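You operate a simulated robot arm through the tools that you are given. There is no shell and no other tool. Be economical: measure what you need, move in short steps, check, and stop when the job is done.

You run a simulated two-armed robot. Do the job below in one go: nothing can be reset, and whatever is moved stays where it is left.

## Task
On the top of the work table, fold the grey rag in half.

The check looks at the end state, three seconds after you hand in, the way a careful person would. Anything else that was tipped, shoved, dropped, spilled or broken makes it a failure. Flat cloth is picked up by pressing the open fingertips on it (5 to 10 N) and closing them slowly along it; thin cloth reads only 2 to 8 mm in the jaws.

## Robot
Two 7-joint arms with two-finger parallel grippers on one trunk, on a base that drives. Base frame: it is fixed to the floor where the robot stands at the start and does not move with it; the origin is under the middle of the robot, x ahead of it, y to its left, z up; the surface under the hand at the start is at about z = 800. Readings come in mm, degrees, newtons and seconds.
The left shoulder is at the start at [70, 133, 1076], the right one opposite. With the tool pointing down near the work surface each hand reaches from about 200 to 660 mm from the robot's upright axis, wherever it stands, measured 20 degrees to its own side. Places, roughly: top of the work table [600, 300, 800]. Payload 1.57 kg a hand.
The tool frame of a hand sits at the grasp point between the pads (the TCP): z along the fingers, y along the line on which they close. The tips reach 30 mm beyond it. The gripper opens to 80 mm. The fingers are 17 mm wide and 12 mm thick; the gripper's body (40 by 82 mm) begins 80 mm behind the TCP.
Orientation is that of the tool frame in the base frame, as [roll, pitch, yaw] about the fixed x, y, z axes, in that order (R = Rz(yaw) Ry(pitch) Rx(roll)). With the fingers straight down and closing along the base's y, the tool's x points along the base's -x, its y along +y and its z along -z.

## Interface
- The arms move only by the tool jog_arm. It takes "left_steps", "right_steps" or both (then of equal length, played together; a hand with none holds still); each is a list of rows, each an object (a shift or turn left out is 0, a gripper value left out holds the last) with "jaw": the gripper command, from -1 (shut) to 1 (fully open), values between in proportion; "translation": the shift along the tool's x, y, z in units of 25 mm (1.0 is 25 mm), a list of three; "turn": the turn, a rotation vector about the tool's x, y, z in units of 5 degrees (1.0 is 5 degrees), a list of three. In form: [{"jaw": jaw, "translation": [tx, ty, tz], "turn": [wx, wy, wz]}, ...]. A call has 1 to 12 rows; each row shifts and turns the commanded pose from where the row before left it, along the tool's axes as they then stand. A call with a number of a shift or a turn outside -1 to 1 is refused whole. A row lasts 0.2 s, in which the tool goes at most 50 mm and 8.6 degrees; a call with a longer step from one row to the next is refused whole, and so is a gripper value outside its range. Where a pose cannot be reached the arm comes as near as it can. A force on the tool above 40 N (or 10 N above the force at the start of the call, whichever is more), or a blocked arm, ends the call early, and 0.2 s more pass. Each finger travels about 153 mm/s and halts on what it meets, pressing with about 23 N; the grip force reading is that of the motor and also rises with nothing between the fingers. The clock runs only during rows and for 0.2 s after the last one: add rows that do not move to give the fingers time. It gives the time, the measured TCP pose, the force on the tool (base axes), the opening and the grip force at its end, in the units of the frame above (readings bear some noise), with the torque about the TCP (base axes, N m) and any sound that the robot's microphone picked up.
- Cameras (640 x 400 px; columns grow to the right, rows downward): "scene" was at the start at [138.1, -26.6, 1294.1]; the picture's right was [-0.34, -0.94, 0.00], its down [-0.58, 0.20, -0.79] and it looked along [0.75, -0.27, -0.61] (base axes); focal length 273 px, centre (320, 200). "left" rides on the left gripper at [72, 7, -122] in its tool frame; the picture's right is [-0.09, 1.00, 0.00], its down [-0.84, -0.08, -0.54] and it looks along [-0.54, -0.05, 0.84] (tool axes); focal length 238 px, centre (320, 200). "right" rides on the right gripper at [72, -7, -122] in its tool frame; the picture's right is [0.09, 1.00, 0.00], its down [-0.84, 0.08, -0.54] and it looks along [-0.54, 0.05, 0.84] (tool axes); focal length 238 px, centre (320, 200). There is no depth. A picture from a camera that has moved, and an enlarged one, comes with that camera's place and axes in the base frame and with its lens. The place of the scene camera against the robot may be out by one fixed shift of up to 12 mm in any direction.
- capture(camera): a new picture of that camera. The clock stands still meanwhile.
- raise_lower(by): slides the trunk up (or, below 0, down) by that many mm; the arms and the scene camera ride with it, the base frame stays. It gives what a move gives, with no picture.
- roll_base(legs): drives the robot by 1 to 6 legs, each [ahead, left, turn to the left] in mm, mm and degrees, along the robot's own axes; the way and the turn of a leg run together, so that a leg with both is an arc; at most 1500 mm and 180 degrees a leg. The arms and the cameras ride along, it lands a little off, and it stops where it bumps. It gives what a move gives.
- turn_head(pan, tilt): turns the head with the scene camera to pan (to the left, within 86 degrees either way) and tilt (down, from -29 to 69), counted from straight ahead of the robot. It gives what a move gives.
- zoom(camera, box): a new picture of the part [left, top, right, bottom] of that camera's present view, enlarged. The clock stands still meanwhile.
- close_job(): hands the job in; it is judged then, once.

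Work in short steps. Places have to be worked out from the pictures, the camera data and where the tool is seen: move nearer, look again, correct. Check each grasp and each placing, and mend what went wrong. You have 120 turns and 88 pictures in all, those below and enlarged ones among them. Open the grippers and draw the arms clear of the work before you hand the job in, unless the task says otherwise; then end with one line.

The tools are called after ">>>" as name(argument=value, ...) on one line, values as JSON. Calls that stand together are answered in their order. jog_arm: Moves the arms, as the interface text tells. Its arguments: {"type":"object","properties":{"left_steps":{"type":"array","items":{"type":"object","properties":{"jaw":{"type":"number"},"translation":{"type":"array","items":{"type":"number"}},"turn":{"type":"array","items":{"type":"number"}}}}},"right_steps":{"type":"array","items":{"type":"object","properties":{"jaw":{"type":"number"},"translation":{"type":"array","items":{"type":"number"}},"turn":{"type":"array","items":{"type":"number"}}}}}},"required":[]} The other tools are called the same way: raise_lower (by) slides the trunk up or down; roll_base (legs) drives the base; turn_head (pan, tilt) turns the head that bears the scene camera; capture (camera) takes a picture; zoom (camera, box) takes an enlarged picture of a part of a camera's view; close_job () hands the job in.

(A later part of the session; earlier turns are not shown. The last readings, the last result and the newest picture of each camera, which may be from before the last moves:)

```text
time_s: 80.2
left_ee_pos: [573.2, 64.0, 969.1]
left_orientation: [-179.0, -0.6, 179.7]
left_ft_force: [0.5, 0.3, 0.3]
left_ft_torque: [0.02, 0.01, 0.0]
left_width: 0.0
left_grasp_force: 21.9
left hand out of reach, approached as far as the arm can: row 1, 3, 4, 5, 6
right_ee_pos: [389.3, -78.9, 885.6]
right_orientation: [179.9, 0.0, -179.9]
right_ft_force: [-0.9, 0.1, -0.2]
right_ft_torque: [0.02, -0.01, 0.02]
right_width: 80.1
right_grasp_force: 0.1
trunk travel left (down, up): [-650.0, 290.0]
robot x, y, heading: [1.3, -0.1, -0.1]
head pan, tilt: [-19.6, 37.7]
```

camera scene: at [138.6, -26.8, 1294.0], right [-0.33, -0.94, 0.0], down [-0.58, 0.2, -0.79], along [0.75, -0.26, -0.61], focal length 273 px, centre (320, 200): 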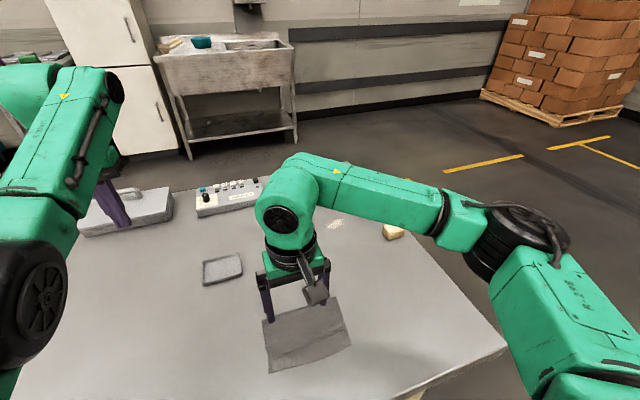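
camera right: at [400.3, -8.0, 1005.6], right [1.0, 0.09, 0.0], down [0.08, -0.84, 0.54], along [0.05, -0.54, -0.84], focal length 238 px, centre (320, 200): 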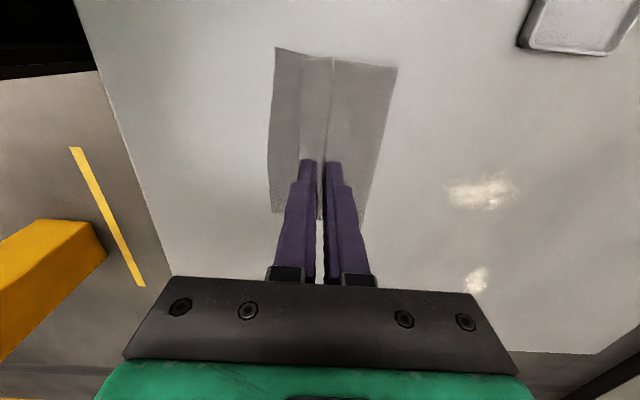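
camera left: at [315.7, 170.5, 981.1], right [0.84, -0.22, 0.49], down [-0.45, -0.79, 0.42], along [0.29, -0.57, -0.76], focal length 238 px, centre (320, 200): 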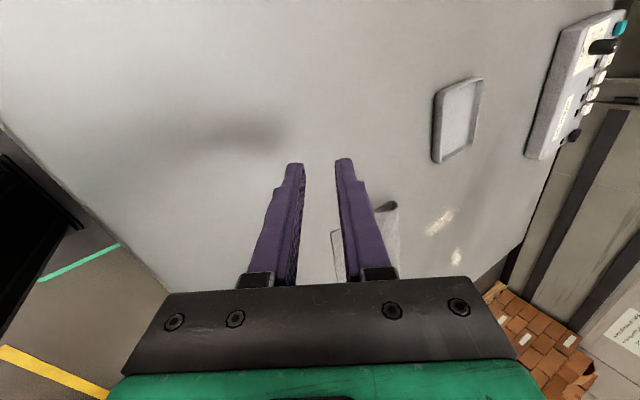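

The left arm can't come closer than ~580 mm in this posture, so back the base up 150 mm: that puts the rag at a comfortable distance for both arms. Hands are well above everything.

>>> roll_base(legs=[[-150, 0, 0]])

>>> capture(camera="scene")

>>> capture(camera="left")

```text
time_s: 81.6
left_ee_pos: [423.5, 64.3, 969.4]
left_orientation: [-179.1, -0.5, 179.6]
left_ft_force: [-0.1, 0.3, -0.5]
left_ft_torque: [0.0, 0.0, -0.03]
left_width: 0.0
left_grasp_force: 21.4
right_ee_pos: [238.9, -80.7, 886.2]
right_orientation: [179.9, 0.0, -179.8]
right_ft_force: [-0.4, 0.6, 0.7]
right_ft_torque: [0.04, 0.04, 0.01]
right_width: 80.1
right_grasp_force: 0.0
trunk travel left (down, up): [-650.0, 290.0]
robot x, y, heading: [-153.2, -0.3, 0.0]
head pan, tilt: [-19.6, 37.7]
```

```text
36 pictures are left
camera scene: at [-12.2, -26.8, 1294.0], right [-0.34, -0.94, 0.0], down [-0.58, 0.2, -0.79], along [0.75, -0.27, -0.61], focal length 273 px, centre (320, 200)
```

scene: 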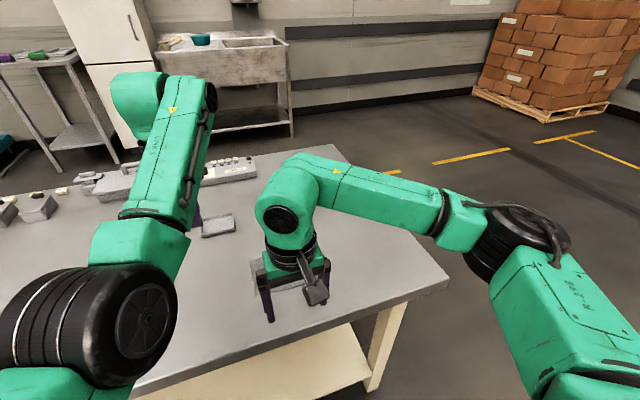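

```text
35 pictures are left
camera left: at [353.2, 72.9, 1092.7], right [0.1, 0.99, -0.02], down [0.84, -0.07, 0.54], along [0.53, -0.07, -0.84], focal length 238 px, centre (320, 200)
```

left: 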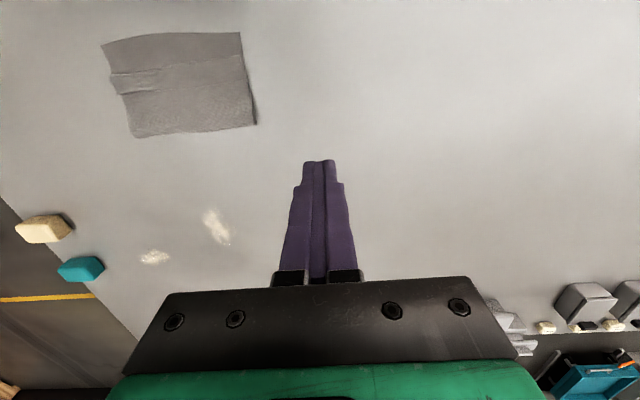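

Now the left camera has a clean view of the rag; zoom in.

>>> zoom(camera="left", box=[80, 10, 280, 150])

```text
2.86 times, centred on (180, 80) of left
camera zoom: at [353.2, 72.9, 1092.7], right [0.1, 0.99, -0.02], down [0.84, -0.07, 0.54], along [0.53, -0.07, -0.84], focal length 681 px, centre (720, 543)
```

zoom: 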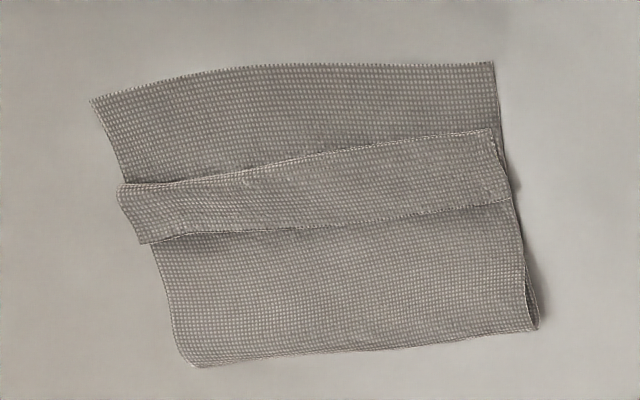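

Geometry now: fold x≈423 (y −172…−18), flap edge x≈374, crest ≈352, near edge ≈328. Plan: left leans 30° and pins the top layer near (412,−75); right tilts back and rakes the flap toward the robot. Position both above first.

>>> jog_arm(left_steps=[{"turn": [1, 0, 0]}, {"turn": [1, 0, 0]}, {"turn": [1, 0, 0]}, {"turn": [1, 0, 0]}, {"turn": [1, 0, 0]}, {"turn": [1, 0, 0]}, {}, {}], right_steps=[{"translation": [-1, -0.2, 0]}, {"translation": [-1, -0.2, 0]}, {"translation": [-1, -0.2, 0]}, {"translation": [-1, -0.2, 0]}, {"turn": [0, -1, 0], "translation": [-1, -0.2, 0]}, {"turn": [0, -1, 0]}, {"turn": [0, -1, 0]}, {"turn": [0, -1, 0]}])

>>> jog_arm(left_steps=[{"translation": [0.08, -0.86, 0.5]}, {"translation": [0.08, -0.86, 0.5]}, {"translation": [0.08, -0.86, 0.5]}, {"translation": [0.08, -0.86, 0.5]}, {"translation": [0.08, -0.5, 0.8]}, {"translation": [0, -0.45, 0.8]}, {}])

>>> capture(camera="left")

>>> capture(camera="right")

```text
time_s: 83.4
left_ee_pos: [428.9, 63.6, 970.3]
left_orientation: [-149.2, -0.4, 179.5]
left_ft_force: [0.3, -1.2, 0.1]
left_ft_torque: [0.01, 0.05, -0.03]
left_width: 0.0
left_grasp_force: 21.5
left hand out of reach, approached as far as the arm can: row 3
right_ee_pos: [362.6, -103.9, 886.5]
right_orientation: [179.8, 20.2, -180.0]
right_ft_force: [0.1, 0.3, -0.5]
right_ft_torque: [0.01, -0.04, -0.01]
right_width: 79.8
right_grasp_force: 0.0
trunk travel left (down, up): [-650.0, 290.0]
robot x, y, heading: [-151.9, -0.4, -0.3]
head pan, tilt: [-19.6, 37.7]
```

```text
time_s: 85.0
left_ee_pos: [419.4, -76.7, 948.8]
left_orientation: [-149.1, -0.5, 179.7]
left_ft_force: [-0.3, -0.6, -0.3]
left_ft_torque: [0.0, -0.01, 0.02]
left_width: 0.1
left_grasp_force: 21.7
left hand out of reach, approached as far as the arm can: row 1
right_ee_pos: [361.9, -104.4, 886.0]
right_orientation: [179.8, 20.1, -179.9]
right_ft_force: [0.8, -0.1, 0.9]
right_ft_torque: [-0.03, 0.0, -0.03]
right_width: 80.1
right_grasp_force: 0.0
trunk travel left (down, up): [-650.0, 290.0]
robot x, y, heading: [-153.6, 0.6, -0.1]
head pan, tilt: [-19.6, 37.7]
```

```text
33 pictures are left
camera left: at [349.6, -7.0, 1052.0], right [0.09, 0.85, -0.51], down [0.84, 0.21, 0.5], along [0.53, -0.48, -0.7], focal length 238 px, centre (320, 200)
```

left: 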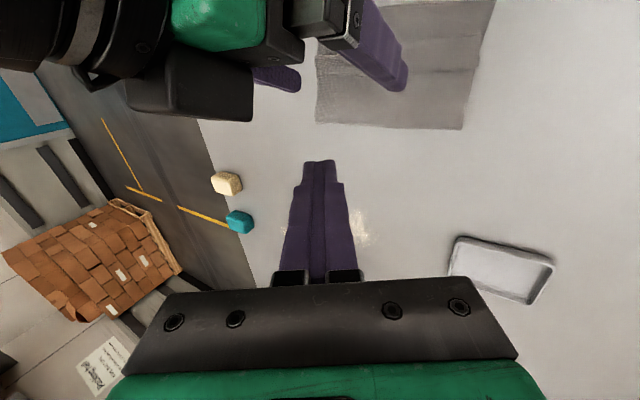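

```text
32 pictures are left
camera right: at [252.9, -111.8, 975.9], right [-0.09, 1.0, -0.03], down [0.6, 0.08, 0.8], along [0.8, 0.05, -0.6], focal length 238 px, centre (320, 200)
```

right: 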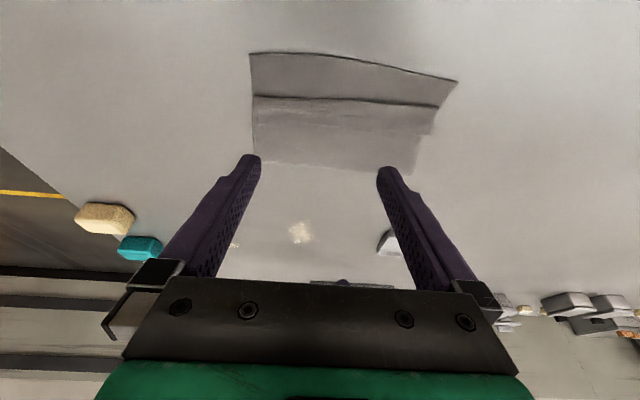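

Both positioned. Lower the left straight down to just above the top layer.

>>> jog_arm(left_steps=[{"translation": [0.1, 0.5, 0.866]}, {"translation": [0.1, 0.5, 0.866]}, {"translation": [0.1, 0.5, 0.866]}, {"translation": [0, 0.45, 0.78]}, {}])

>>> jog_arm(left_steps=[{"translation": [0, 0.12, 0.21]}, {}])

>>> capture(camera="left")

```text
time_s: 86.2
left_ee_pos: [410.5, -77.0, 851.4]
left_orientation: [-149.1, -0.3, 179.7]
left_ft_force: [-0.2, -1.4, 0.6]
left_ft_torque: [0.02, -0.01, -0.01]
left_width: 0.2
left_grasp_force: 21.4
right_ee_pos: [362.2, -105.3, 885.6]
right_orientation: [180.0, 20.2, -179.9]
right_ft_force: [-0.2, -0.7, -0.1]
right_ft_torque: [-0.02, 0.01, 0.0]
right_width: 80.1
right_grasp_force: 0.0
trunk travel left (down, up): [-650.0, 290.0]
robot x, y, heading: [-153.7, 0.8, -0.0]
head pan, tilt: [-19.6, 37.7]
```

```text
time_s: 86.8
left_ee_pos: [410.3, -79.2, 845.7]
left_orientation: [-149.1, -0.5, 179.6]
left_ft_force: [1.1, 0.1, 0.2]
left_ft_torque: [0.01, 0.02, 0.03]
left_width: 0.1
left_grasp_force: 21.3
right_ee_pos: [362.0, -105.3, 886.3]
right_orientation: [179.9, 20.1, -179.9]
right_ft_force: [-1.3, 0.1, 0.1]
right_ft_torque: [0.0, -0.01, 0.01]
right_width: 79.9
right_grasp_force: 0.0
trunk travel left (down, up): [-650.0, 290.0]
robot x, y, heading: [-152.4, 1.8, -0.0]
head pan, tilt: [-19.6, 37.7]
```

```text
31 pictures are left
camera left: at [340.2, -8.8, 948.0], right [0.09, 0.85, -0.51], down [0.84, 0.21, 0.5], along [0.53, -0.48, -0.7], focal length 238 px, centre (320, 200)
```

left: 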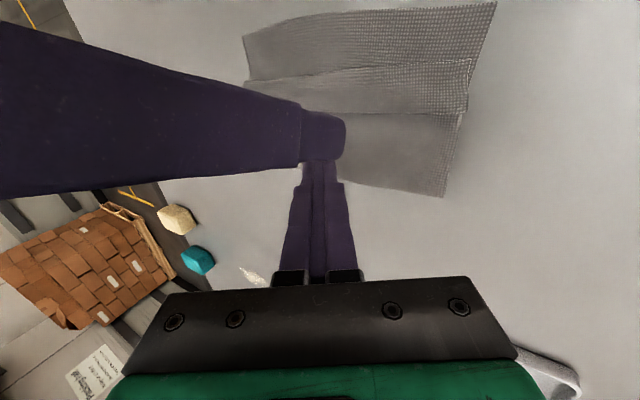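

Lower the left onto the top layer in small steps.

>>> jog_arm(left_steps=[{"translation": [0, 0.16, 0.277]}, {}])

>>> jog_arm(left_steps=[{"translation": [0, 0.04, 0.07]}, {}])

```text
time_s: 87.4
left_ee_pos: [411.6, -79.0, 836.6]
left_orientation: [-149.1, -0.3, 179.6]
left_ft_force: [0.1, 0.2, -0.6]
left_ft_torque: [-0.02, -0.01, -0.01]
left_width: 0.0
left_grasp_force: 21.3
right_ee_pos: [363.1, -105.7, 886.2]
right_orientation: [179.8, 20.1, -179.9]
right_ft_force: [0.1, 0.2, -0.7]
right_ft_torque: [0.03, -0.03, 0.0]
right_width: 80.3
right_grasp_force: 0.1
trunk travel left (down, up): [-650.0, 290.0]
robot x, y, heading: [-151.3, -3.2, 0.0]
head pan, tilt: [-19.6, 37.7]
```

```text
time_s: 88.0
left_ee_pos: [411.1, -78.4, 835.1]
left_orientation: [-149.2, -0.5, 179.6]
left_ft_force: [-0.7, 0.1, 0.9]
left_ft_torque: [-0.05, -0.01, 0.0]
left_width: 0.0
left_grasp_force: 21.3
right_ee_pos: [362.8, -105.5, 885.9]
right_orientation: [179.9, 20.1, -179.9]
right_ft_force: [0.6, 0.5, -1.1]
right_ft_torque: [-0.01, 0.02, 0.01]
right_width: 80.0
right_grasp_force: 0.2
trunk travel left (down, up): [-650.0, 290.0]
robot x, y, heading: [-152.2, -3.5, -0.0]
head pan, tilt: [-19.6, 37.7]
```

Contact. Press the left firmly (~12 N) and lower the right fingers to just above the flap.

>>> jog_arm(left_steps=[{"translation": [0, 0.03, 0.055]}, {}, {}], right_steps=[{"translation": [0.2, 0, 0.9]}, {"translation": [0.27, 0, 0.72]}, {}])

>>> capture(camera="right")

```text
time_s: 88.8
left_ee_pos: [410.4, -78.3, 834.1]
left_orientation: [-149.1, -0.4, 179.6]
left_ft_force: [0.6, 0.1, 0.5]
left_ft_torque: [0.02, -0.04, 0.02]
left_width: 0.0
left_grasp_force: 21.2
right_ee_pos: [365.5, -104.4, 844.1]
right_orientation: [179.9, 20.1, -179.9]
right_ft_force: [0.8, -0.3, 0.1]
right_ft_torque: [-0.02, -0.02, 0.02]
right_width: 80.1
right_grasp_force: 0.1
trunk travel left (down, up): [-650.0, 290.0]
robot x, y, heading: [-153.8, -1.4, -0.1]
head pan, tilt: [-19.6, 37.7]
```

```text
30 pictures are left
camera right: at [255.8, -112.5, 933.8], right [-0.09, 1.0, -0.03], down [0.6, 0.08, 0.8], along [0.8, 0.05, -0.6], focal length 238 px, centre (320, 200)
```

right: 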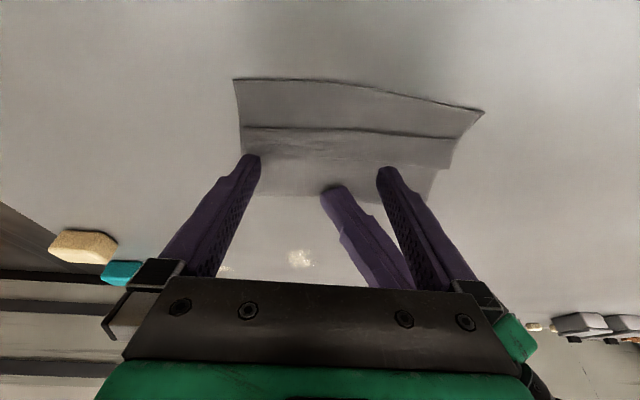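

Left not yet pressing; lower it further.

>>> jog_arm(left_steps=[{"translation": [0, 0.03, 0.055]}, {}])

>>> jog_arm(left_steps=[{"translation": [0, 0.02, 0.035]}, {}], right_steps=[{"translation": [0.07, 0, 0.19]}, {}])

```text
time_s: 89.4
left_ee_pos: [411.2, -78.7, 832.3]
left_orientation: [-149.1, -0.4, 179.6]
left_ft_force: [0.3, 1.2, 4.3]
left_ft_torque: [-0.04, -0.02, -0.02]
left_width: 0.2
left_grasp_force: 21.4
right_ee_pos: [365.5, -103.8, 845.3]
right_orientation: [179.9, 20.0, 180.0]
right_ft_force: [0.0, -0.3, -0.8]
right_ft_torque: [-0.01, 0.0, 0.01]
right_width: 80.1
right_grasp_force: 0.0
trunk travel left (down, up): [-650.0, 290.0]
robot x, y, heading: [-153.3, 0.8, -0.1]
head pan, tilt: [-19.6, 37.7]
```

```text
time_s: 90.0
left_ee_pos: [411.1, -79.1, 833.2]
left_orientation: [-149.1, -0.3, 179.7]
left_ft_force: [1.6, 1.2, 11.0]
left_ft_torque: [-0.05, -0.08, 0.01]
left_width: 0.0
left_grasp_force: 21.3
right_ee_pos: [365.0, -104.1, 840.4]
right_orientation: [180.0, 20.1, -180.0]
right_ft_force: [0.6, -0.1, 0.5]
right_ft_torque: [-0.01, 0.03, -0.01]
right_width: 79.9
right_grasp_force: 0.0
trunk travel left (down, up): [-650.0, 290.0]
robot x, y, heading: [-154.2, 0.5, 0.0]
head pan, tilt: [-19.6, 37.7]
```

Pinned at 11 N. Lower the right onto the flap.

>>> jog_arm(right_steps=[{"translation": [0.05, 0, 0.15]}, {}])

>>> jog_arm(right_steps=[{"translation": [0.017, 0, 0.047]}, {}])

>>> jog_arm(right_steps=[{"translation": [0.014, 0, 0.038]}, {}])

```text
time_s: 90.6
left_ee_pos: [409.8, -77.8, 832.6]
left_orientation: [-149.1, -0.3, 179.6]
left_ft_force: [2.2, -0.3, 12.9]
left_ft_torque: [-0.07, -0.06, 0.01]
left_width: 0.1
left_grasp_force: 21.6
right_ee_pos: [366.0, -104.0, 836.2]
right_orientation: [180.0, 20.2, -179.8]
right_ft_force: [-0.1, -0.2, -0.1]
right_ft_torque: [-0.01, 0.0, 0.0]
right_width: 79.9
right_grasp_force: 0.0
trunk travel left (down, up): [-650.0, 290.0]
robot x, y, heading: [-151.8, 1.0, 0.0]
head pan, tilt: [-19.6, 37.7]
```

```text
time_s: 91.2
left_ee_pos: [409.3, -79.6, 833.5]
left_orientation: [-149.0, -0.3, 179.7]
left_ft_force: [3.1, -0.4, 15.0]
left_ft_torque: [-0.09, -0.09, 0.05]
left_width: 0.2
left_grasp_force: 21.1
right_ee_pos: [364.7, -103.8, 835.2]
right_orientation: [180.0, 20.2, -179.9]
right_ft_force: [-1.2, -0.2, 1.4]
right_ft_torque: [-0.01, 0.01, -0.01]
right_width: 79.8
right_grasp_force: 0.1
trunk travel left (down, up): [-650.0, 290.0]
robot x, y, heading: [-150.9, 0.8, -0.2]
head pan, tilt: [-19.6, 37.7]
```

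```text
time_s: 91.8
left_ee_pos: [409.4, -79.6, 833.2]
left_orientation: [-149.1, -0.4, 179.6]
left_ft_force: [2.7, 1.3, 14.8]
left_ft_torque: [-0.08, -0.08, 0.01]
left_width: 0.0
left_grasp_force: 21.3
right_ee_pos: [363.2, -104.2, 833.8]
right_orientation: [179.9, 20.3, -179.9]
right_ft_force: [0.7, 0.0, 3.7]
right_ft_torque: [-0.14, -0.03, 0.01]
right_width: 80.2
right_grasp_force: 0.0
trunk travel left (down, up): [-650.0, 290.0]
robot x, y, heading: [-152.4, -0.6, -0.3]
head pan, tilt: [-19.6, 37.7]
```

3.7 N on the flap. Rake 20 mm toward the robot.

>>> jog_arm(right_steps=[{"translation": [0.094, 0, -0.034]}, {"translation": [0.094, 0, -0.034]}, {"translation": [0.094, 0, -0.034]}, {"translation": [0.094, 0, -0.034]}, {"translation": [0.094, 0, -0.034]}, {"translation": [0.094, 0, -0.034]}, {"translation": [0.094, 0, -0.034]}, {"translation": [0.094, 0, -0.034]}])

>>> zoom(camera="right", box=[200, 50, 520, 230])

```text
time_s: 93.6
left_ee_pos: [409.6, -78.4, 832.2]
left_orientation: [-149.2, -0.3, 179.6]
left_ft_force: [0.7, -0.3, 14.8]
left_ft_torque: [-0.11, -0.01, 0.01]
left_width: 0.0
left_grasp_force: 21.2
right_ee_pos: [343.2, -104.0, 833.5]
right_orientation: [180.0, 20.1, -179.9]
right_ft_force: [2.5, 1.4, 4.3]
right_ft_torque: [-0.11, -0.08, 0.07]
right_width: 79.3
right_grasp_force: 0.1
trunk travel left (down, up): [-650.0, 290.0]
robot x, y, heading: [-154.1, -0.8, -0.1]
head pan, tilt: [-19.6, 37.7]
```

```text
2.00 times, centred on (360, 140) of right
camera zoom: at [233.1, -111.0, 923.5], right [-0.09, 1.0, -0.03], down [0.6, 0.08, 0.8], along [0.8, 0.05, -0.6], focal length 477 px, centre (240, 320)
```

zoom: 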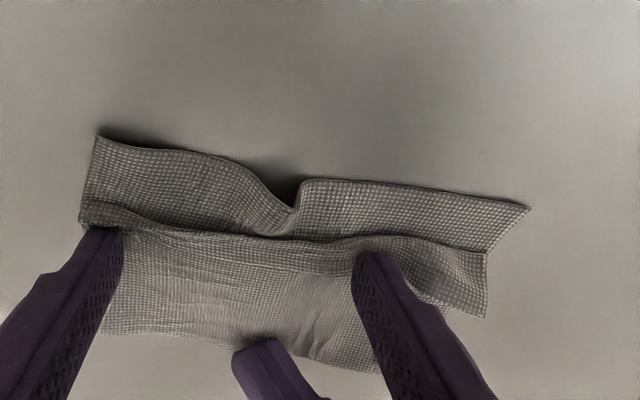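

The flap moved relative to the pinned layer. Lift the right hand a bit to see the result.

>>> jog_arm(right_steps=[{"translation": [0, 0, -0.5]}, {"translation": [0.5, 0, -0.9]}, {"translation": [0.5, 0, -0.9]}, {}])

>>> zoom(camera="right", box=[200, 50, 520, 250])

```text
time_s: 94.6
left_ee_pos: [408.8, -79.2, 831.9]
left_orientation: [-149.1, -0.2, 179.6]
left_ft_force: [0.4, -0.2, 15.9]
left_ft_torque: [-0.12, 0.01, 0.0]
left_width: 0.3
left_grasp_force: 20.7
right_ee_pos: [299.8, -104.2, 881.0]
right_orientation: [180.0, 20.2, 180.0]
right_ft_force: [0.0, 0.0, 0.2]
right_ft_torque: [-0.01, 0.04, -0.02]
right_width: 79.9
right_grasp_force: 0.0
trunk travel left (down, up): [-650.0, 290.0]
robot x, y, heading: [-153.8, -0.9, -0.1]
head pan, tilt: [-19.6, 37.7]
```

```text
2.00 times, centred on (360, 150) of right
camera zoom: at [190.1, -110.5, 970.3], right [-0.09, 1.0, -0.03], down [0.6, 0.08, 0.8], along [0.8, 0.05, -0.6], focal length 477 px, centre (240, 300)
```

zoom: 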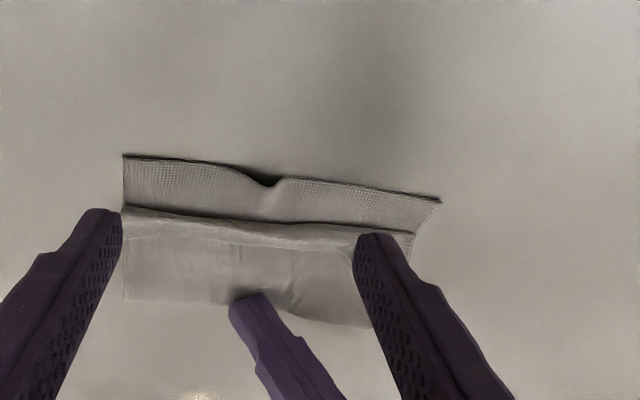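

The flap has shrunk from ~23 to ~12 mm, so raking with the pin works. Repeat, starting just behind the flap edge with light contact.

>>> jog_arm(right_steps=[{"translation": [-0.9, 0, 0.33]}, {"translation": [-0.9, 0, 0.33]}, {"translation": [-0.9, 0, 0.33]}, {"translation": [0.3, 0, 0.825]}, {"translation": [0.3, 0, 0.825]}, {}])

>>> jog_arm(right_steps=[{"translation": [0.03, 0, 0.08]}, {}])

>>> zoom(camera="right", box=[200, 50, 520, 250])

```text
time_s: 96.0
left_ee_pos: [409.6, -78.2, 831.7]
left_orientation: [-149.1, -0.3, 179.6]
left_ft_force: [-0.4, -0.8, 15.2]
left_ft_torque: [-0.08, -0.04, -0.02]
left_width: 0.0
left_grasp_force: 21.4
right_ee_pos: [373.3, -103.1, 835.1]
right_orientation: [-180.0, 20.2, -179.9]
right_ft_force: [0.0, -0.7, 0.4]
right_ft_torque: [-0.02, 0.02, -0.01]
right_width: 80.0
right_grasp_force: 0.1
trunk travel left (down, up): [-650.0, 290.0]
robot x, y, heading: [-152.3, 0.1, 0.1]
head pan, tilt: [-19.6, 37.7]
```

```text
time_s: 96.6
left_ee_pos: [408.7, -79.2, 832.1]
left_orientation: [-149.1, -0.3, 179.6]
left_ft_force: [0.8, 0.1, 15.4]
left_ft_torque: [-0.06, -0.01, -0.03]
left_width: 0.0
left_grasp_force: 21.4
right_ee_pos: [371.6, -104.0, 834.1]
right_orientation: [179.9, 20.1, -179.9]
right_ft_force: [0.6, -1.0, 1.2]
right_ft_torque: [-0.02, -0.03, 0.01]
right_width: 80.3
right_grasp_force: 0.2
trunk travel left (down, up): [-650.0, 290.0]
robot x, y, heading: [-155.1, -2.8, -0.2]
head pan, tilt: [-19.6, 37.7]
```

```text
2.00 times, centred on (360, 150) of right
camera zoom: at [262.3, -110.1, 923.2], right [-0.09, 1.0, -0.03], down [0.6, 0.08, 0.8], along [0.8, 0.05, -0.6], focal length 477 px, centre (240, 300)
```

zoom: 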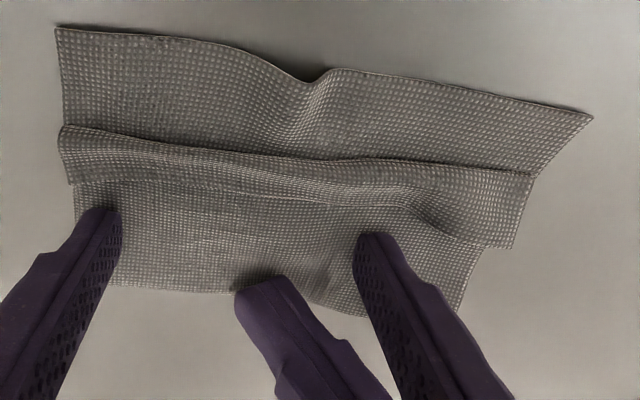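

Fingers are right behind the flap edge with ~1 N. Rake 27 mm.

>>> jog_arm(right_steps=[{"translation": [0.113, 0, -0.041]}, {"translation": [0.113, 0, -0.041]}, {"translation": [0.113, 0, -0.041]}, {"translation": [0.113, 0, -0.041]}, {"translation": [0.113, 0, -0.041]}, {"translation": [0.113, 0, -0.041]}, {"translation": [0.113, 0, -0.041]}, {"translation": [0.113, 0, -0.041]}, {"translation": [0.113, 0, -0.041]}])

>>> zoom(camera="right", box=[200, 50, 520, 250])

```text
time_s: 98.6
left_ee_pos: [409.1, -78.4, 832.1]
left_orientation: [-149.2, -0.3, 179.6]
left_ft_force: [-0.5, 0.6, 14.7]
left_ft_torque: [-0.1, 0.0, -0.01]
left_width: 0.0
left_grasp_force: 21.2
right_ee_pos: [345.4, -103.5, 833.6]
right_orientation: [179.9, 20.4, -179.8]
right_ft_force: [1.4, 0.3, 2.0]
right_ft_torque: [-0.05, -0.04, 0.03]
right_width: 79.5
right_grasp_force: 0.0
trunk travel left (down, up): [-650.0, 290.0]
robot x, y, heading: [-146.7, -0.8, 0.2]
head pan, tilt: [-19.6, 37.7]
```

```text
2.00 times, centred on (360, 150) of right
camera zoom: at [235.3, -110.5, 922.9], right [-0.09, 1.0, -0.03], down [0.6, 0.08, 0.8], along [0.8, 0.05, -0.6], focal length 477 px, centre (240, 300)
```

zoom: 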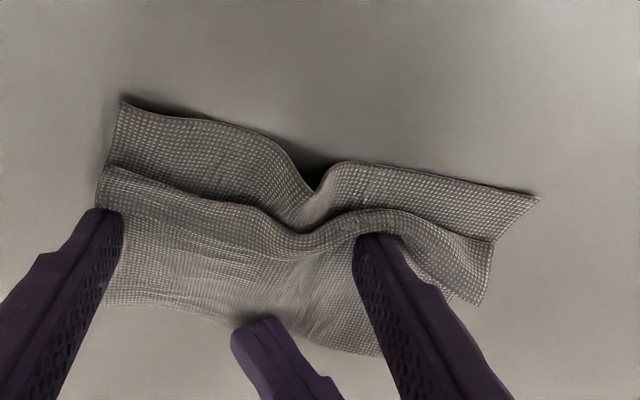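

Lift the right hand and check the flap's state.

>>> jog_arm(right_steps=[{"translation": [0, 0, -0.5]}, {"translation": [0, 0, -1]}, {"translation": [0.7, 0, -1]}, {"translation": [1, 0, -0.7]}, {}])

>>> capture(camera="right")

>>> zoom(camera="left", box=[200, 0, 520, 220])

```text
time_s: 99.8
left_ee_pos: [409.6, -78.9, 831.6]
left_orientation: [-149.0, -0.2, 179.6]
left_ft_force: [-0.1, -0.5, 15.3]
left_ft_torque: [-0.1, 0.01, 0.02]
left_width: 0.0
left_grasp_force: 21.2
right_ee_pos: [277.3, -104.2, 896.0]
right_orientation: [180.0, 20.1, -179.9]
right_ft_force: [-0.3, 0.7, -0.9]
right_ft_torque: [0.03, 0.0, 0.01]
right_width: 80.1
right_grasp_force: 0.2
trunk travel left (down, up): [-650.0, 290.0]
robot x, y, heading: [-151.4, -3.1, 0.1]
head pan, tilt: [-19.6, 37.7]
```

```text
25 pictures are left
camera right: at [167.7, -111.3, 984.5], right [-0.09, 1.0, -0.03], down [0.6, 0.08, 0.8], along [0.8, 0.05, -0.6], focal length 238 px, centre (320, 200)
```

right: 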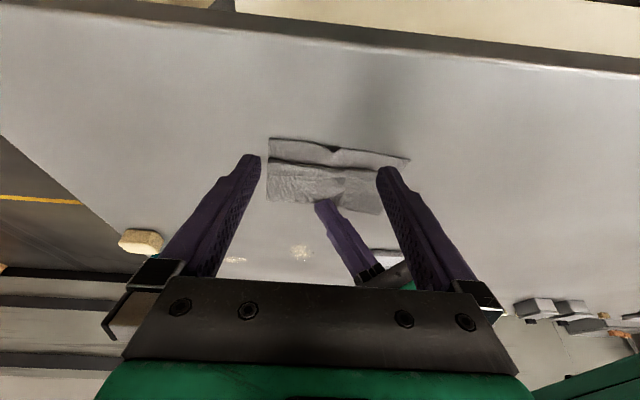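

```text
1.82 times, centred on (360, 110) of left
camera zoom: at [338.9, -9.6, 934.9], right [0.09, 0.85, -0.51], down [0.84, 0.21, 0.5], along [0.53, -0.48, -0.7], focal length 433 px, centre (247, 364)
```

zoom: 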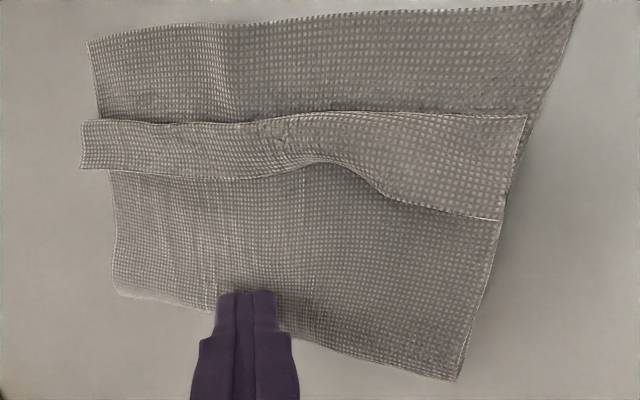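

The flap springs back after raking. Instead I'll pinch the flap itself: right jaws at 30 mm opening pressed on the flap near its free edge, closing along y to raise a ridge in just that layer, then carry it over, with the left still pinning.

>>> jog_arm(right_steps=[{"translation": [-1, 0, 0.36], "jaw": -0.25}, {"translation": [-1, 0, 0.36]}, {"translation": [-1, 0, 0.36]}, {"translation": [0.25, 0, 0.7]}, {"translation": [0.25, 0, 0.7]}, {"translation": [0.25, 0, 0.7]}, {}])

>>> jog_arm(right_steps=[{"translation": [0.05, 0, 0.13]}, {}])

>>> zoom(camera="right", box=[200, 50, 520, 250])

```text
time_s: 101.4
left_ee_pos: [408.7, -79.6, 832.6]
left_orientation: [-149.1, -0.3, 179.6]
left_ft_force: [1.0, 0.2, 14.6]
left_ft_torque: [-0.09, 0.01, 0.0]
left_width: 0.1
left_grasp_force: 21.9
right_ee_pos: [358.4, -103.3, 837.8]
right_orientation: [-180.0, 20.2, -179.9]
right_ft_force: [0.6, -0.3, 0.4]
right_ft_torque: [-0.03, 0.0, -0.04]
right_width: 29.9
right_grasp_force: 0.1
trunk travel left (down, up): [-650.0, 290.0]
robot x, y, heading: [-151.5, -2.6, -0.3]
head pan, tilt: [-19.6, 37.7]
```

```text
time_s: 102.0
left_ee_pos: [409.2, -78.4, 832.9]
left_orientation: [-149.1, -0.4, 179.6]
left_ft_force: [-0.4, 0.7, 14.8]
left_ft_torque: [-0.1, -0.04, -0.01]
left_width: 0.0
left_grasp_force: 21.5
right_ee_pos: [359.4, -104.6, 834.5]
right_orientation: [180.0, 20.1, -179.9]
right_ft_force: [-0.5, 0.0, -0.1]
right_ft_torque: [-0.01, 0.03, -0.01]
right_width: 30.0
right_grasp_force: 0.1
trunk travel left (down, up): [-650.0, 290.0]
robot x, y, heading: [-153.0, -1.8, 0.1]
head pan, tilt: [-19.6, 37.7]
```

```text
2.00 times, centred on (360, 150) of right
camera zoom: at [248.8, -111.1, 924.6], right [-0.09, 1.0, -0.03], down [0.6, 0.08, 0.8], along [0.8, 0.05, -0.6], focal length 477 px, centre (240, 300)
```

zoom: 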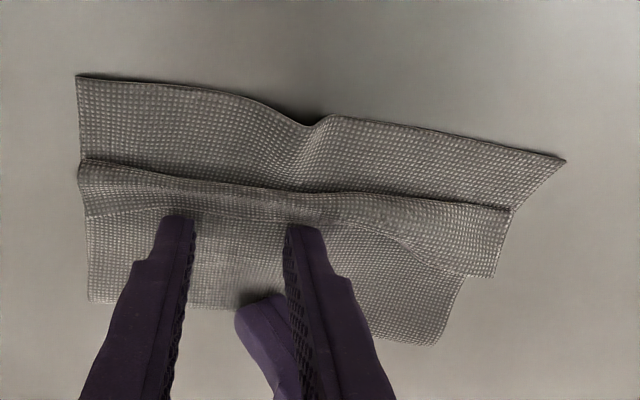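

The tips are right at the flap's free edge; shift 6 mm onto the flap and press.

>>> jog_arm(right_steps=[{"translation": [0.226, 0, -0.06]}, {"translation": [0.01, 0, 0.03]}, {}])

>>> jog_arm(right_steps=[{"translation": [0.014, 0, 0.038]}, {}])

>>> jog_arm(right_steps=[{"translation": [0.01, 0, 0.02]}, {}])

```text
time_s: 102.8
left_ee_pos: [410.4, -78.5, 833.1]
left_orientation: [-149.1, -0.2, 179.5]
left_ft_force: [0.2, 0.0, 15.7]
left_ft_torque: [-0.1, -0.01, -0.02]
left_width: 0.0
left_grasp_force: 21.1
right_ee_pos: [353.2, -103.7, 833.9]
right_orientation: [180.0, 20.2, -179.9]
right_ft_force: [0.5, -0.3, 1.1]
right_ft_torque: [0.0, -0.01, 0.01]
right_width: 29.8
right_grasp_force: 0.1
trunk travel left (down, up): [-650.0, 290.0]
robot x, y, heading: [-156.7, -1.4, 0.1]
head pan, tilt: [-19.6, 37.7]
```

```text
time_s: 103.4
left_ee_pos: [408.9, -78.9, 833.5]
left_orientation: [-149.0, -0.3, 179.6]
left_ft_force: [0.9, 0.4, 13.7]
left_ft_torque: [-0.09, -0.04, 0.03]
left_width: 0.0
left_grasp_force: 21.3
right_ee_pos: [353.2, -104.5, 834.1]
right_orientation: [179.9, 20.4, -179.9]
right_ft_force: [0.5, -0.7, 4.0]
right_ft_torque: [0.01, -0.02, -0.01]
right_width: 29.8
right_grasp_force: 0.1
trunk travel left (down, up): [-650.0, 290.0]
robot x, y, heading: [-149.7, -2.3, -0.1]
head pan, tilt: [-19.6, 37.7]
```

```text
time_s: 104.0
left_ee_pos: [409.1, -79.0, 833.1]
left_orientation: [-149.1, -0.2, 179.6]
left_ft_force: [0.8, 0.3, 11.6]
left_ft_torque: [-0.11, -0.03, 0.02]
left_width: 0.1
left_grasp_force: 21.3
right_ee_pos: [351.9, -103.4, 833.5]
right_orientation: [179.9, 20.4, -180.0]
right_ft_force: [0.5, -0.7, 9.1]
right_ft_torque: [-0.01, -0.06, -0.03]
right_width: 29.5
right_grasp_force: 0.2
trunk travel left (down, up): [-650.0, 290.0]
robot x, y, heading: [-149.8, 1.3, 0.0]
head pan, tilt: [-19.6, 37.7]
```

Back off slightly (~5 N) and close slowly along y.

>>> jog_arm(right_steps=[{"translation": [-0.006, 0, -0.014]}, {"jaw": -0.31}, {"jaw": -0.37}, {"jaw": -0.43}, {"jaw": -0.49}, {"jaw": -0.55}, {"jaw": -0.61}, {"jaw": -0.67}, {"jaw": -0.73}, {"jaw": -0.79}, {"jaw": -0.85}, {"jaw": -0.92}])

>>> jog_arm(right_steps=[{"jaw": -1}, {}, {}])

>>> zoom(camera="right", box=[200, 50, 520, 250])

```text
time_s: 106.6
left_ee_pos: [409.5, -79.1, 832.2]
left_orientation: [-149.1, -0.4, 179.6]
left_ft_force: [0.9, -1.5, 9.6]
left_ft_torque: [-0.11, 0.0, 0.01]
left_width: 0.1
left_grasp_force: 21.6
right_ee_pos: [352.7, -104.0, 833.3]
right_orientation: [179.9, 20.3, -179.8]
right_ft_force: [1.2, 1.0, 9.6]
right_ft_torque: [0.03, -0.06, -0.01]
right_width: 4.1
right_grasp_force: 16.0
trunk travel left (down, up): [-650.0, 290.0]
robot x, y, heading: [-152.4, 0.3, 0.1]
head pan, tilt: [-19.6, 37.7]
```

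```text
time_s: 107.4
left_ee_pos: [408.5, -79.2, 831.8]
left_orientation: [-149.1, -0.3, 179.6]
left_ft_force: [0.0, -0.3, 10.0]
left_ft_torque: [-0.1, -0.02, -0.03]
left_width: 0.0
left_grasp_force: 21.5
right_ee_pos: [353.3, -103.9, 833.5]
right_orientation: [179.9, 20.3, 180.0]
right_ft_force: [1.5, 0.8, 10.6]
right_ft_torque: [0.03, -0.08, 0.01]
right_width: 3.4
right_grasp_force: 23.2
trunk travel left (down, up): [-650.0, 290.0]
robot x, y, heading: [-153.0, -0.2, -0.0]
head pan, tilt: [-19.6, 37.7]
```

```text
2.00 times, centred on (360, 150) of right
camera zoom: at [242.4, -110.5, 922.7], right [-0.09, 1.0, -0.03], down [0.6, 0.08, 0.8], along [0.8, 0.05, -0.6], focal length 477 px, centre (240, 300)
```

zoom: 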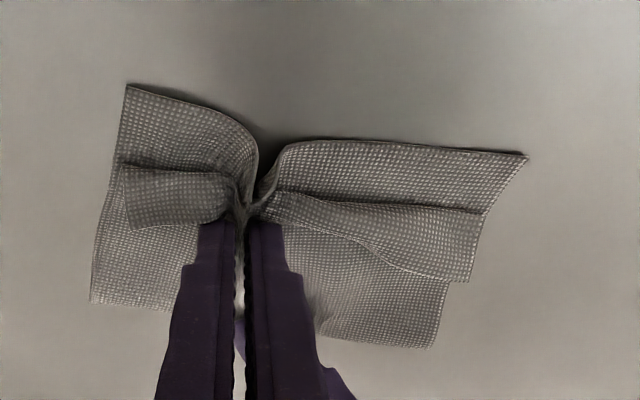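

All layers gathered, but perhaps only the upper one is actually in the jaws (3.4 mm). Lift a little and see what comes along.

>>> jog_arm(right_steps=[{"translation": [-0.14, 0, -0.38]}, {"translation": [-0.14, 0, -0.38]}, {"translation": [-0.14, 0, -0.38]}, {}])

>>> zoom(camera="right", box=[200, 50, 520, 250])

>>> zoom(camera="left", box=[160, 0, 520, 220])

```text
time_s: 108.4
left_ee_pos: [409.7, -78.9, 832.1]
left_orientation: [-149.0, -0.3, 179.6]
left_ft_force: [-7.0, -1.4, 18.0]
left_ft_torque: [-0.15, 0.26, -0.02]
left_width: 0.0
left_grasp_force: 20.8
right_ee_pos: [353.8, -103.5, 861.7]
right_orientation: [-180.0, 20.3, -179.9]
right_ft_force: [6.3, 2.1, -4.7]
right_ft_torque: [0.11, -0.18, 0.02]
right_width: 2.9
right_grasp_force: 23.4
trunk travel left (down, up): [-650.0, 290.0]
robot x, y, heading: [-150.3, -4.4, -0.0]
head pan, tilt: [-19.6, 37.7]
```

```text
2.00 times, centred on (360, 150) of right
camera zoom: at [242.5, -110.1, 951.7], right [-0.09, 1.0, -0.03], down [0.6, 0.08, 0.8], along [0.8, 0.05, -0.6], focal length 477 px, centre (240, 300)
```

zoom: 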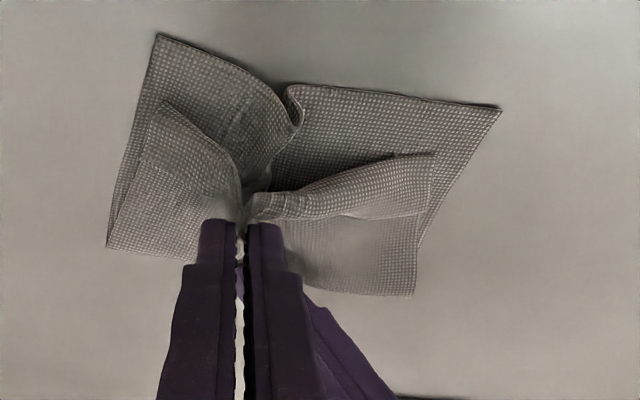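

```text
1.78 times, centred on (340, 110) of left
camera zoom: at [339.1, -9.7, 934.9], right [0.1, 0.85, -0.51], down [0.84, 0.21, 0.5], along [0.53, -0.48, -0.7], focal length 424 px, centre (284, 360)
```

zoom: 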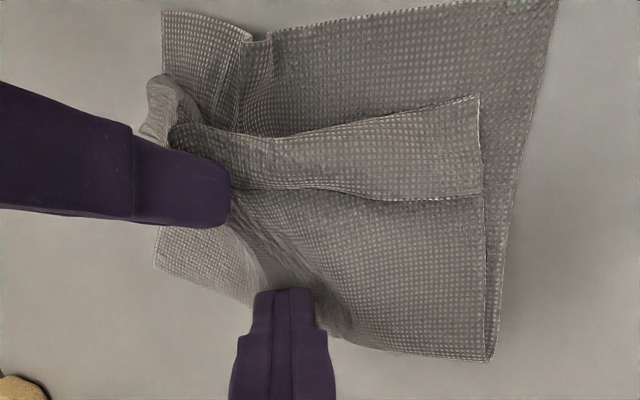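

The jaws hold only the upper layer and flap, while the bottom stays. Better idea: pick the rag up by its folded edge with both hands so everything hangs and the flap falls open, then lay it down. First set this pinch back down and release, and raise both hands.

>>> jog_arm(right_steps=[{"translation": [0.14, 0, 0.38]}, {"translation": [0.14, 0, 0.38]}, {"translation": [0.1, 0, 0.28]}, {"jaw": -0.8}, {"jaw": -0.6}, {"jaw": -0.3}, {"jaw": 0.1}, {"jaw": 0.4}, {}])

>>> jog_arm(right_steps=[{"translation": [0, 0, -0.8]}, {"translation": [0, 0, -1]}, {"translation": [0.5, 0, -1]}, {"translation": [0.5, 0, -1]}, {"translation": [0.5, 0, -1]}, {}], left_steps=[{"translation": [0, -0.2, -0.4]}, {"translation": [0, -0.3, -0.6]}, {"translation": [0, -0.4, -0.7]}, {"translation": [0, -0.4, -0.8]}, {"translation": [0, 0, -0.6]}, {}])

>>> capture(camera="left")

```text
time_s: 110.4
left_ee_pos: [407.8, -79.6, 833.1]
left_orientation: [-149.1, -0.3, 179.6]
left_ft_force: [0.2, -1.0, 14.7]
left_ft_torque: [-0.1, 0.02, 0.02]
left_width: 0.0
left_grasp_force: 21.4
right_ee_pos: [352.2, -103.7, 835.3]
right_orientation: [179.9, 20.2, -180.0]
right_ft_force: [-0.2, 0.4, -0.6]
right_ft_torque: [-0.02, 0.0, -0.01]
right_width: 55.8
right_grasp_force: 0.0
trunk travel left (down, up): [-650.0, 290.0]
robot x, y, heading: [-151.7, -0.3, -0.1]
head pan, tilt: [-19.6, 37.7]
```

```text
time_s: 111.8
left_ee_pos: [410.8, -67.2, 913.8]
left_orientation: [-149.1, -0.5, 179.5]
left_ft_force: [0.4, -0.2, -0.2]
left_ft_torque: [0.0, -0.05, 0.0]
left_width: 0.0
left_grasp_force: 21.8
right_ee_pos: [276.1, -103.7, 933.5]
right_orientation: [180.0, 20.1, -179.9]
right_ft_force: [-0.5, -0.1, 0.0]
right_ft_torque: [-0.02, 0.02, 0.02]
right_width: 56.1
right_grasp_force: 0.1
trunk travel left (down, up): [-650.0, 290.0]
robot x, y, heading: [-152.6, -1.1, -0.1]
head pan, tilt: [-19.6, 37.7]
```

```text
19 pictures are left
camera left: at [341.7, 1.3, 1017.5], right [0.09, 0.85, -0.51], down [0.84, 0.21, 0.5], along [0.53, -0.48, -0.7], focal length 238 px, centre (320, 200)
```

left: 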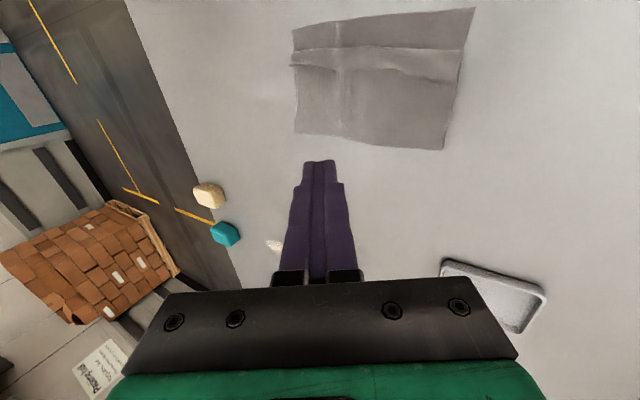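

Fold line now at x≈420, y −170…−17. Set both hands upright, yaw 180, jaws 24 mm, for y-closing pinches at (413,−148) and (413,−39).

>>> jog_arm(left_steps=[{"turn": [-1, 0, 0], "jaw": -0.4}, {"turn": [-1, 0, 0]}, {"turn": [-1, 0, 0]}, {"turn": [-1, 0, 0]}, {"turn": [-1, 0, 0]}, {"turn": [-1.0, 0, 0]}, {"translation": [0, 0.6, 0]}, {"translation": [0, 0.55, 0]}, {}], right_steps=[{"turn": [0, 1, 0], "jaw": -0.4}, {"turn": [0, 1, 0]}, {"turn": [0, 1, 0]}, {"turn": [0, 1, 0]}, {"translation": [0, -0.9, 0]}, {"translation": [0, -0.88, 0]}, {}, {}, {}])

>>> jog_arm(right_steps=[{"translation": [-0.92, 0, 0]}, {"translation": [-0.92, 0, 0]}, {"translation": [-0.92, 0, 0]}, {"translation": [-0.92, 0, 0]}, {"translation": [-0.92, 0, 0]}, {"translation": [-0.92, 0, 0]}, {"translation": [0, 0, 0.8]}, {}])

```text
time_s: 113.8
left_ee_pos: [401.7, -33.8, 913.0]
left_orientation: [-179.2, -0.5, 179.7]
left_ft_force: [0.0, 0.1, -0.5]
left_ft_torque: [0.01, -0.01, 0.0]
left_width: 23.8
left_grasp_force: 0.0
left hand out of reach, approached as far as the arm can: row 5, 6
right_ee_pos: [277.3, -149.3, 934.7]
right_orientation: [179.8, 0.1, -179.9]
right_ft_force: [-0.9, -0.5, 0.2]
right_ft_torque: [0.03, 0.0, -0.02]
right_width: 24.1
right_grasp_force: 0.0
trunk travel left (down, up): [-650.0, 290.0]
robot x, y, heading: [-153.6, 0.5, 0.3]
head pan, tilt: [-19.6, 37.7]
```

```text
time_s: 115.6
left_ee_pos: [400.9, -33.7, 913.2]
left_orientation: [-179.1, -0.5, 179.6]
left_ft_force: [0.1, -0.8, -0.3]
left_ft_torque: [-0.03, -0.02, 0.0]
left_width: 23.9
left_grasp_force: 0.0
right_ee_pos: [416.7, -147.4, 914.1]
right_orientation: [179.9, 0.1, -179.9]
right_ft_force: [-0.5, 0.5, 0.5]
right_ft_torque: [-0.05, 0.01, 0.03]
right_width: 24.2
right_grasp_force: 0.1
trunk travel left (down, up): [-650.0, 290.0]
robot x, y, heading: [-151.6, -0.7, -0.2]
head pan, tilt: [-19.6, 37.7]
```

Lower both to just above the folded edge.

>>> jog_arm(left_steps=[{"translation": [-0.48, -0.18, 0]}, {"translation": [0, 0, 1]}, {"translation": [0, 0, 1]}, {"translation": [0, 0, 0.95]}, {}], right_steps=[{"translation": [0.12, 0, 0]}, {"translation": [0, 0, 1]}, {"translation": [0, 0, 1]}, {"translation": [0, 0, 0.95]}, {}])

>>> capture(camera="right")

>>> capture(camera="left")

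```text
time_s: 116.8
left_ee_pos: [400.5, -34.5, 842.6]
left_orientation: [-179.1, -0.3, 179.6]
left_ft_force: [0.1, 0.1, 0.0]
left_ft_torque: [0.03, 0.01, -0.02]
left_width: 24.1
left_grasp_force: 0.1
left hand out of reach, approached as far as the arm can: row 1
right_ee_pos: [412.7, -147.7, 838.4]
right_orientation: [180.0, 0.1, -180.0]
right_ft_force: [0.1, -0.2, 1.2]
right_ft_torque: [0.01, -0.01, 0.02]
right_width: 23.9
right_grasp_force: 0.0
trunk travel left (down, up): [-650.0, 290.0]
robot x, y, heading: [-149.3, -0.0, 0.1]
head pan, tilt: [-19.6, 37.7]
```

```text
18 pictures are left
camera right: at [340.4, -154.4, 961.0], right [-0.09, 1.0, 0.0], down [0.84, 0.08, 0.54], along [0.54, 0.05, -0.84], focal length 238 px, centre (320, 200)
```

right: 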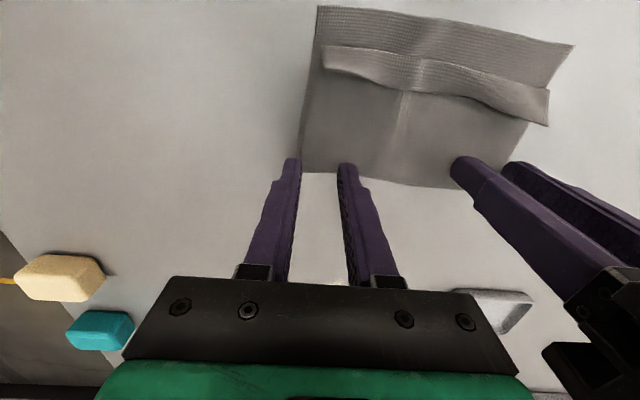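

```text
17 pictures are left
camera left: at [330.0, -24.9, 964.5], right [0.1, 0.99, -0.02], down [0.84, -0.07, 0.54], along [0.53, -0.07, -0.84], focal length 238 px, centre (320, 200)
```

left: 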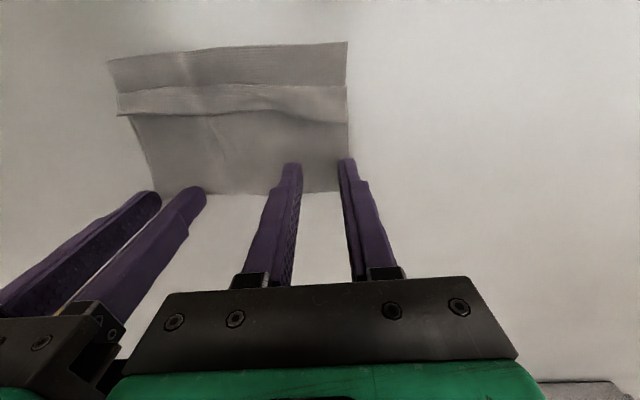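

The cloth ends are slightly inside of where my outer fingers are. Narrow the jaws to 18 mm and shift: right to y −141, left to (415,−42).

>>> jog_arm(left_steps=[{"translation": [-0.3, -0.15, 0], "jaw": -0.55}, {"translation": [-0.3, -0.15, 0]}, {}], right_steps=[{"translation": [0, 0.14, -0.05], "jaw": -0.55}, {"translation": [0, 0.14, 0]}, {}])

```text
time_s: 117.6
left_ee_pos: [407.7, -38.6, 840.6]
left_orientation: [-179.1, -0.4, 179.6]
left_ft_force: [-0.5, 0.0, 0.1]
left_ft_torque: [0.01, 0.03, 0.01]
left_width: 18.2
left_grasp_force: 0.1
left hand out of reach, approached as far as the arm can: row 2
right_ee_pos: [412.8, -141.3, 840.8]
right_orientation: [179.9, 0.1, -179.9]
right_ft_force: [0.2, -0.3, 0.1]
right_ft_torque: [0.02, 0.0, -0.02]
right_width: 18.2
right_grasp_force: 0.0
trunk travel left (down, up): [-650.0, 290.0]
robot x, y, heading: [-152.7, -0.4, 0.1]
head pan, tilt: [-19.6, 37.7]
```

>>> jog_arm(left_steps=[{"translation": [-0.25, -0.1, 0.05]}, {"translation": [0, 0, 0.05]}, {}], right_steps=[{"translation": [0, 0, 0.05]}, {"translation": [0, 0, 0.05]}, {}])

```text
time_s: 118.4
left_ee_pos: [408.2, -51.6, 841.2]
left_orientation: [-179.0, -0.2, 177.2]
left_ft_force: [-0.3, -0.4, -0.4]
left_ft_torque: [0.0, 0.0, 0.03]
left_width: 18.2
left_grasp_force: 0.0
left hand out of reach, approached as far as the arm can: row 1, 2
right_ee_pos: [413.2, -141.2, 838.7]
right_orientation: [179.9, 0.1, -179.9]
right_ft_force: [1.0, -0.4, 0.2]
right_ft_torque: [-0.01, 0.0, -0.01]
right_width: 18.0
right_grasp_force: 0.1
trunk travel left (down, up): [-650.0, 290.0]
robot x, y, heading: [-148.9, 2.6, 0.1]
head pan, tilt: [-19.6, 37.7]
```

The left arm is again at its inner limit; raise both hands a little and back the base a further 80 mm to give it room.

>>> jog_arm(left_steps=[{"translation": [0, 0, -1]}, {"translation": [0, 0, -1]}, {}], right_steps=[{"translation": [0, 0, -1]}, {"translation": [0, 0, -1]}, {}])

>>> roll_base(legs=[[-80, 0, 0]])

>>> jog_arm(left_steps=[{"translation": [-0.9, 0.1, 0]}, {"translation": [-0.9, 0.1, 0]}, {"translation": [-0.9, 0.1, 0]}, {"translation": [-0.7, 0.1, 0]}, {}], right_steps=[{"translation": [-0.85, 0, 0]}, {"translation": [-0.85, 0, 0]}, {"translation": [-0.85, 0, 0]}, {"translation": [-0.65, 0, 0]}, {}])

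```text
time_s: 119.2
left_ee_pos: [414.8, -39.3, 888.4]
left_orientation: [-179.0, -0.5, 179.6]
left_ft_force: [-0.6, 0.2, -0.4]
left_ft_torque: [-0.02, -0.01, 0.0]
left_width: 18.1
left_grasp_force: 0.1
right_ee_pos: [413.0, -141.6, 889.8]
right_orientation: [179.9, 0.1, -179.8]
right_ft_force: [-1.2, -0.1, 0.0]
right_ft_torque: [-0.01, 0.02, -0.03]
right_width: 18.0
right_grasp_force: 0.0
trunk travel left (down, up): [-650.0, 290.0]
robot x, y, heading: [-149.3, -1.1, -0.2]
head pan, tilt: [-19.6, 37.7]
```

```text
time_s: 120.3
left_ee_pos: [332.7, -39.6, 888.4]
left_orientation: [-179.1, -0.6, 179.8]
left_ft_force: [0.2, -0.1, 0.1]
left_ft_torque: [0.0, -0.03, -0.01]
left_width: 18.1
left_grasp_force: 0.1
right_ee_pos: [332.0, -141.8, 889.7]
right_orientation: [179.9, 0.1, -179.9]
right_ft_force: [-0.7, -0.4, -0.3]
right_ft_torque: [-0.01, -0.03, 0.0]
right_width: 18.0
right_grasp_force: 0.0
trunk travel left (down, up): [-650.0, 290.0]
robot x, y, heading: [-230.5, 3.5, -0.1]
head pan, tilt: [-19.6, 37.7]
```

```text
time_s: 121.5
left_ee_pos: [335.1, -34.1, 889.9]
left_orientation: [-179.1, -0.4, 179.7]
left_ft_force: [0.0, -0.1, 0.3]
left_ft_torque: [-0.02, 0.0, -0.01]
left_width: 17.9
left_grasp_force: 0.1
left hand out of reach, approached as far as the arm can: row 1, 2, 3, 4
right_ee_pos: [367.9, -141.6, 890.8]
right_orientation: [179.9, 0.1, 180.0]
right_ft_force: [0.0, -0.1, 0.2]
right_ft_torque: [0.0, 0.02, 0.0]
right_width: 18.0
right_grasp_force: 0.1
right hand out of reach, approached as far as the arm can: row 2, 3, 4
trunk travel left (down, up): [-650.0, 290.0]
robot x, y, heading: [-230.3, -0.0, -0.1]
head pan, tilt: [-19.6, 37.7]
```

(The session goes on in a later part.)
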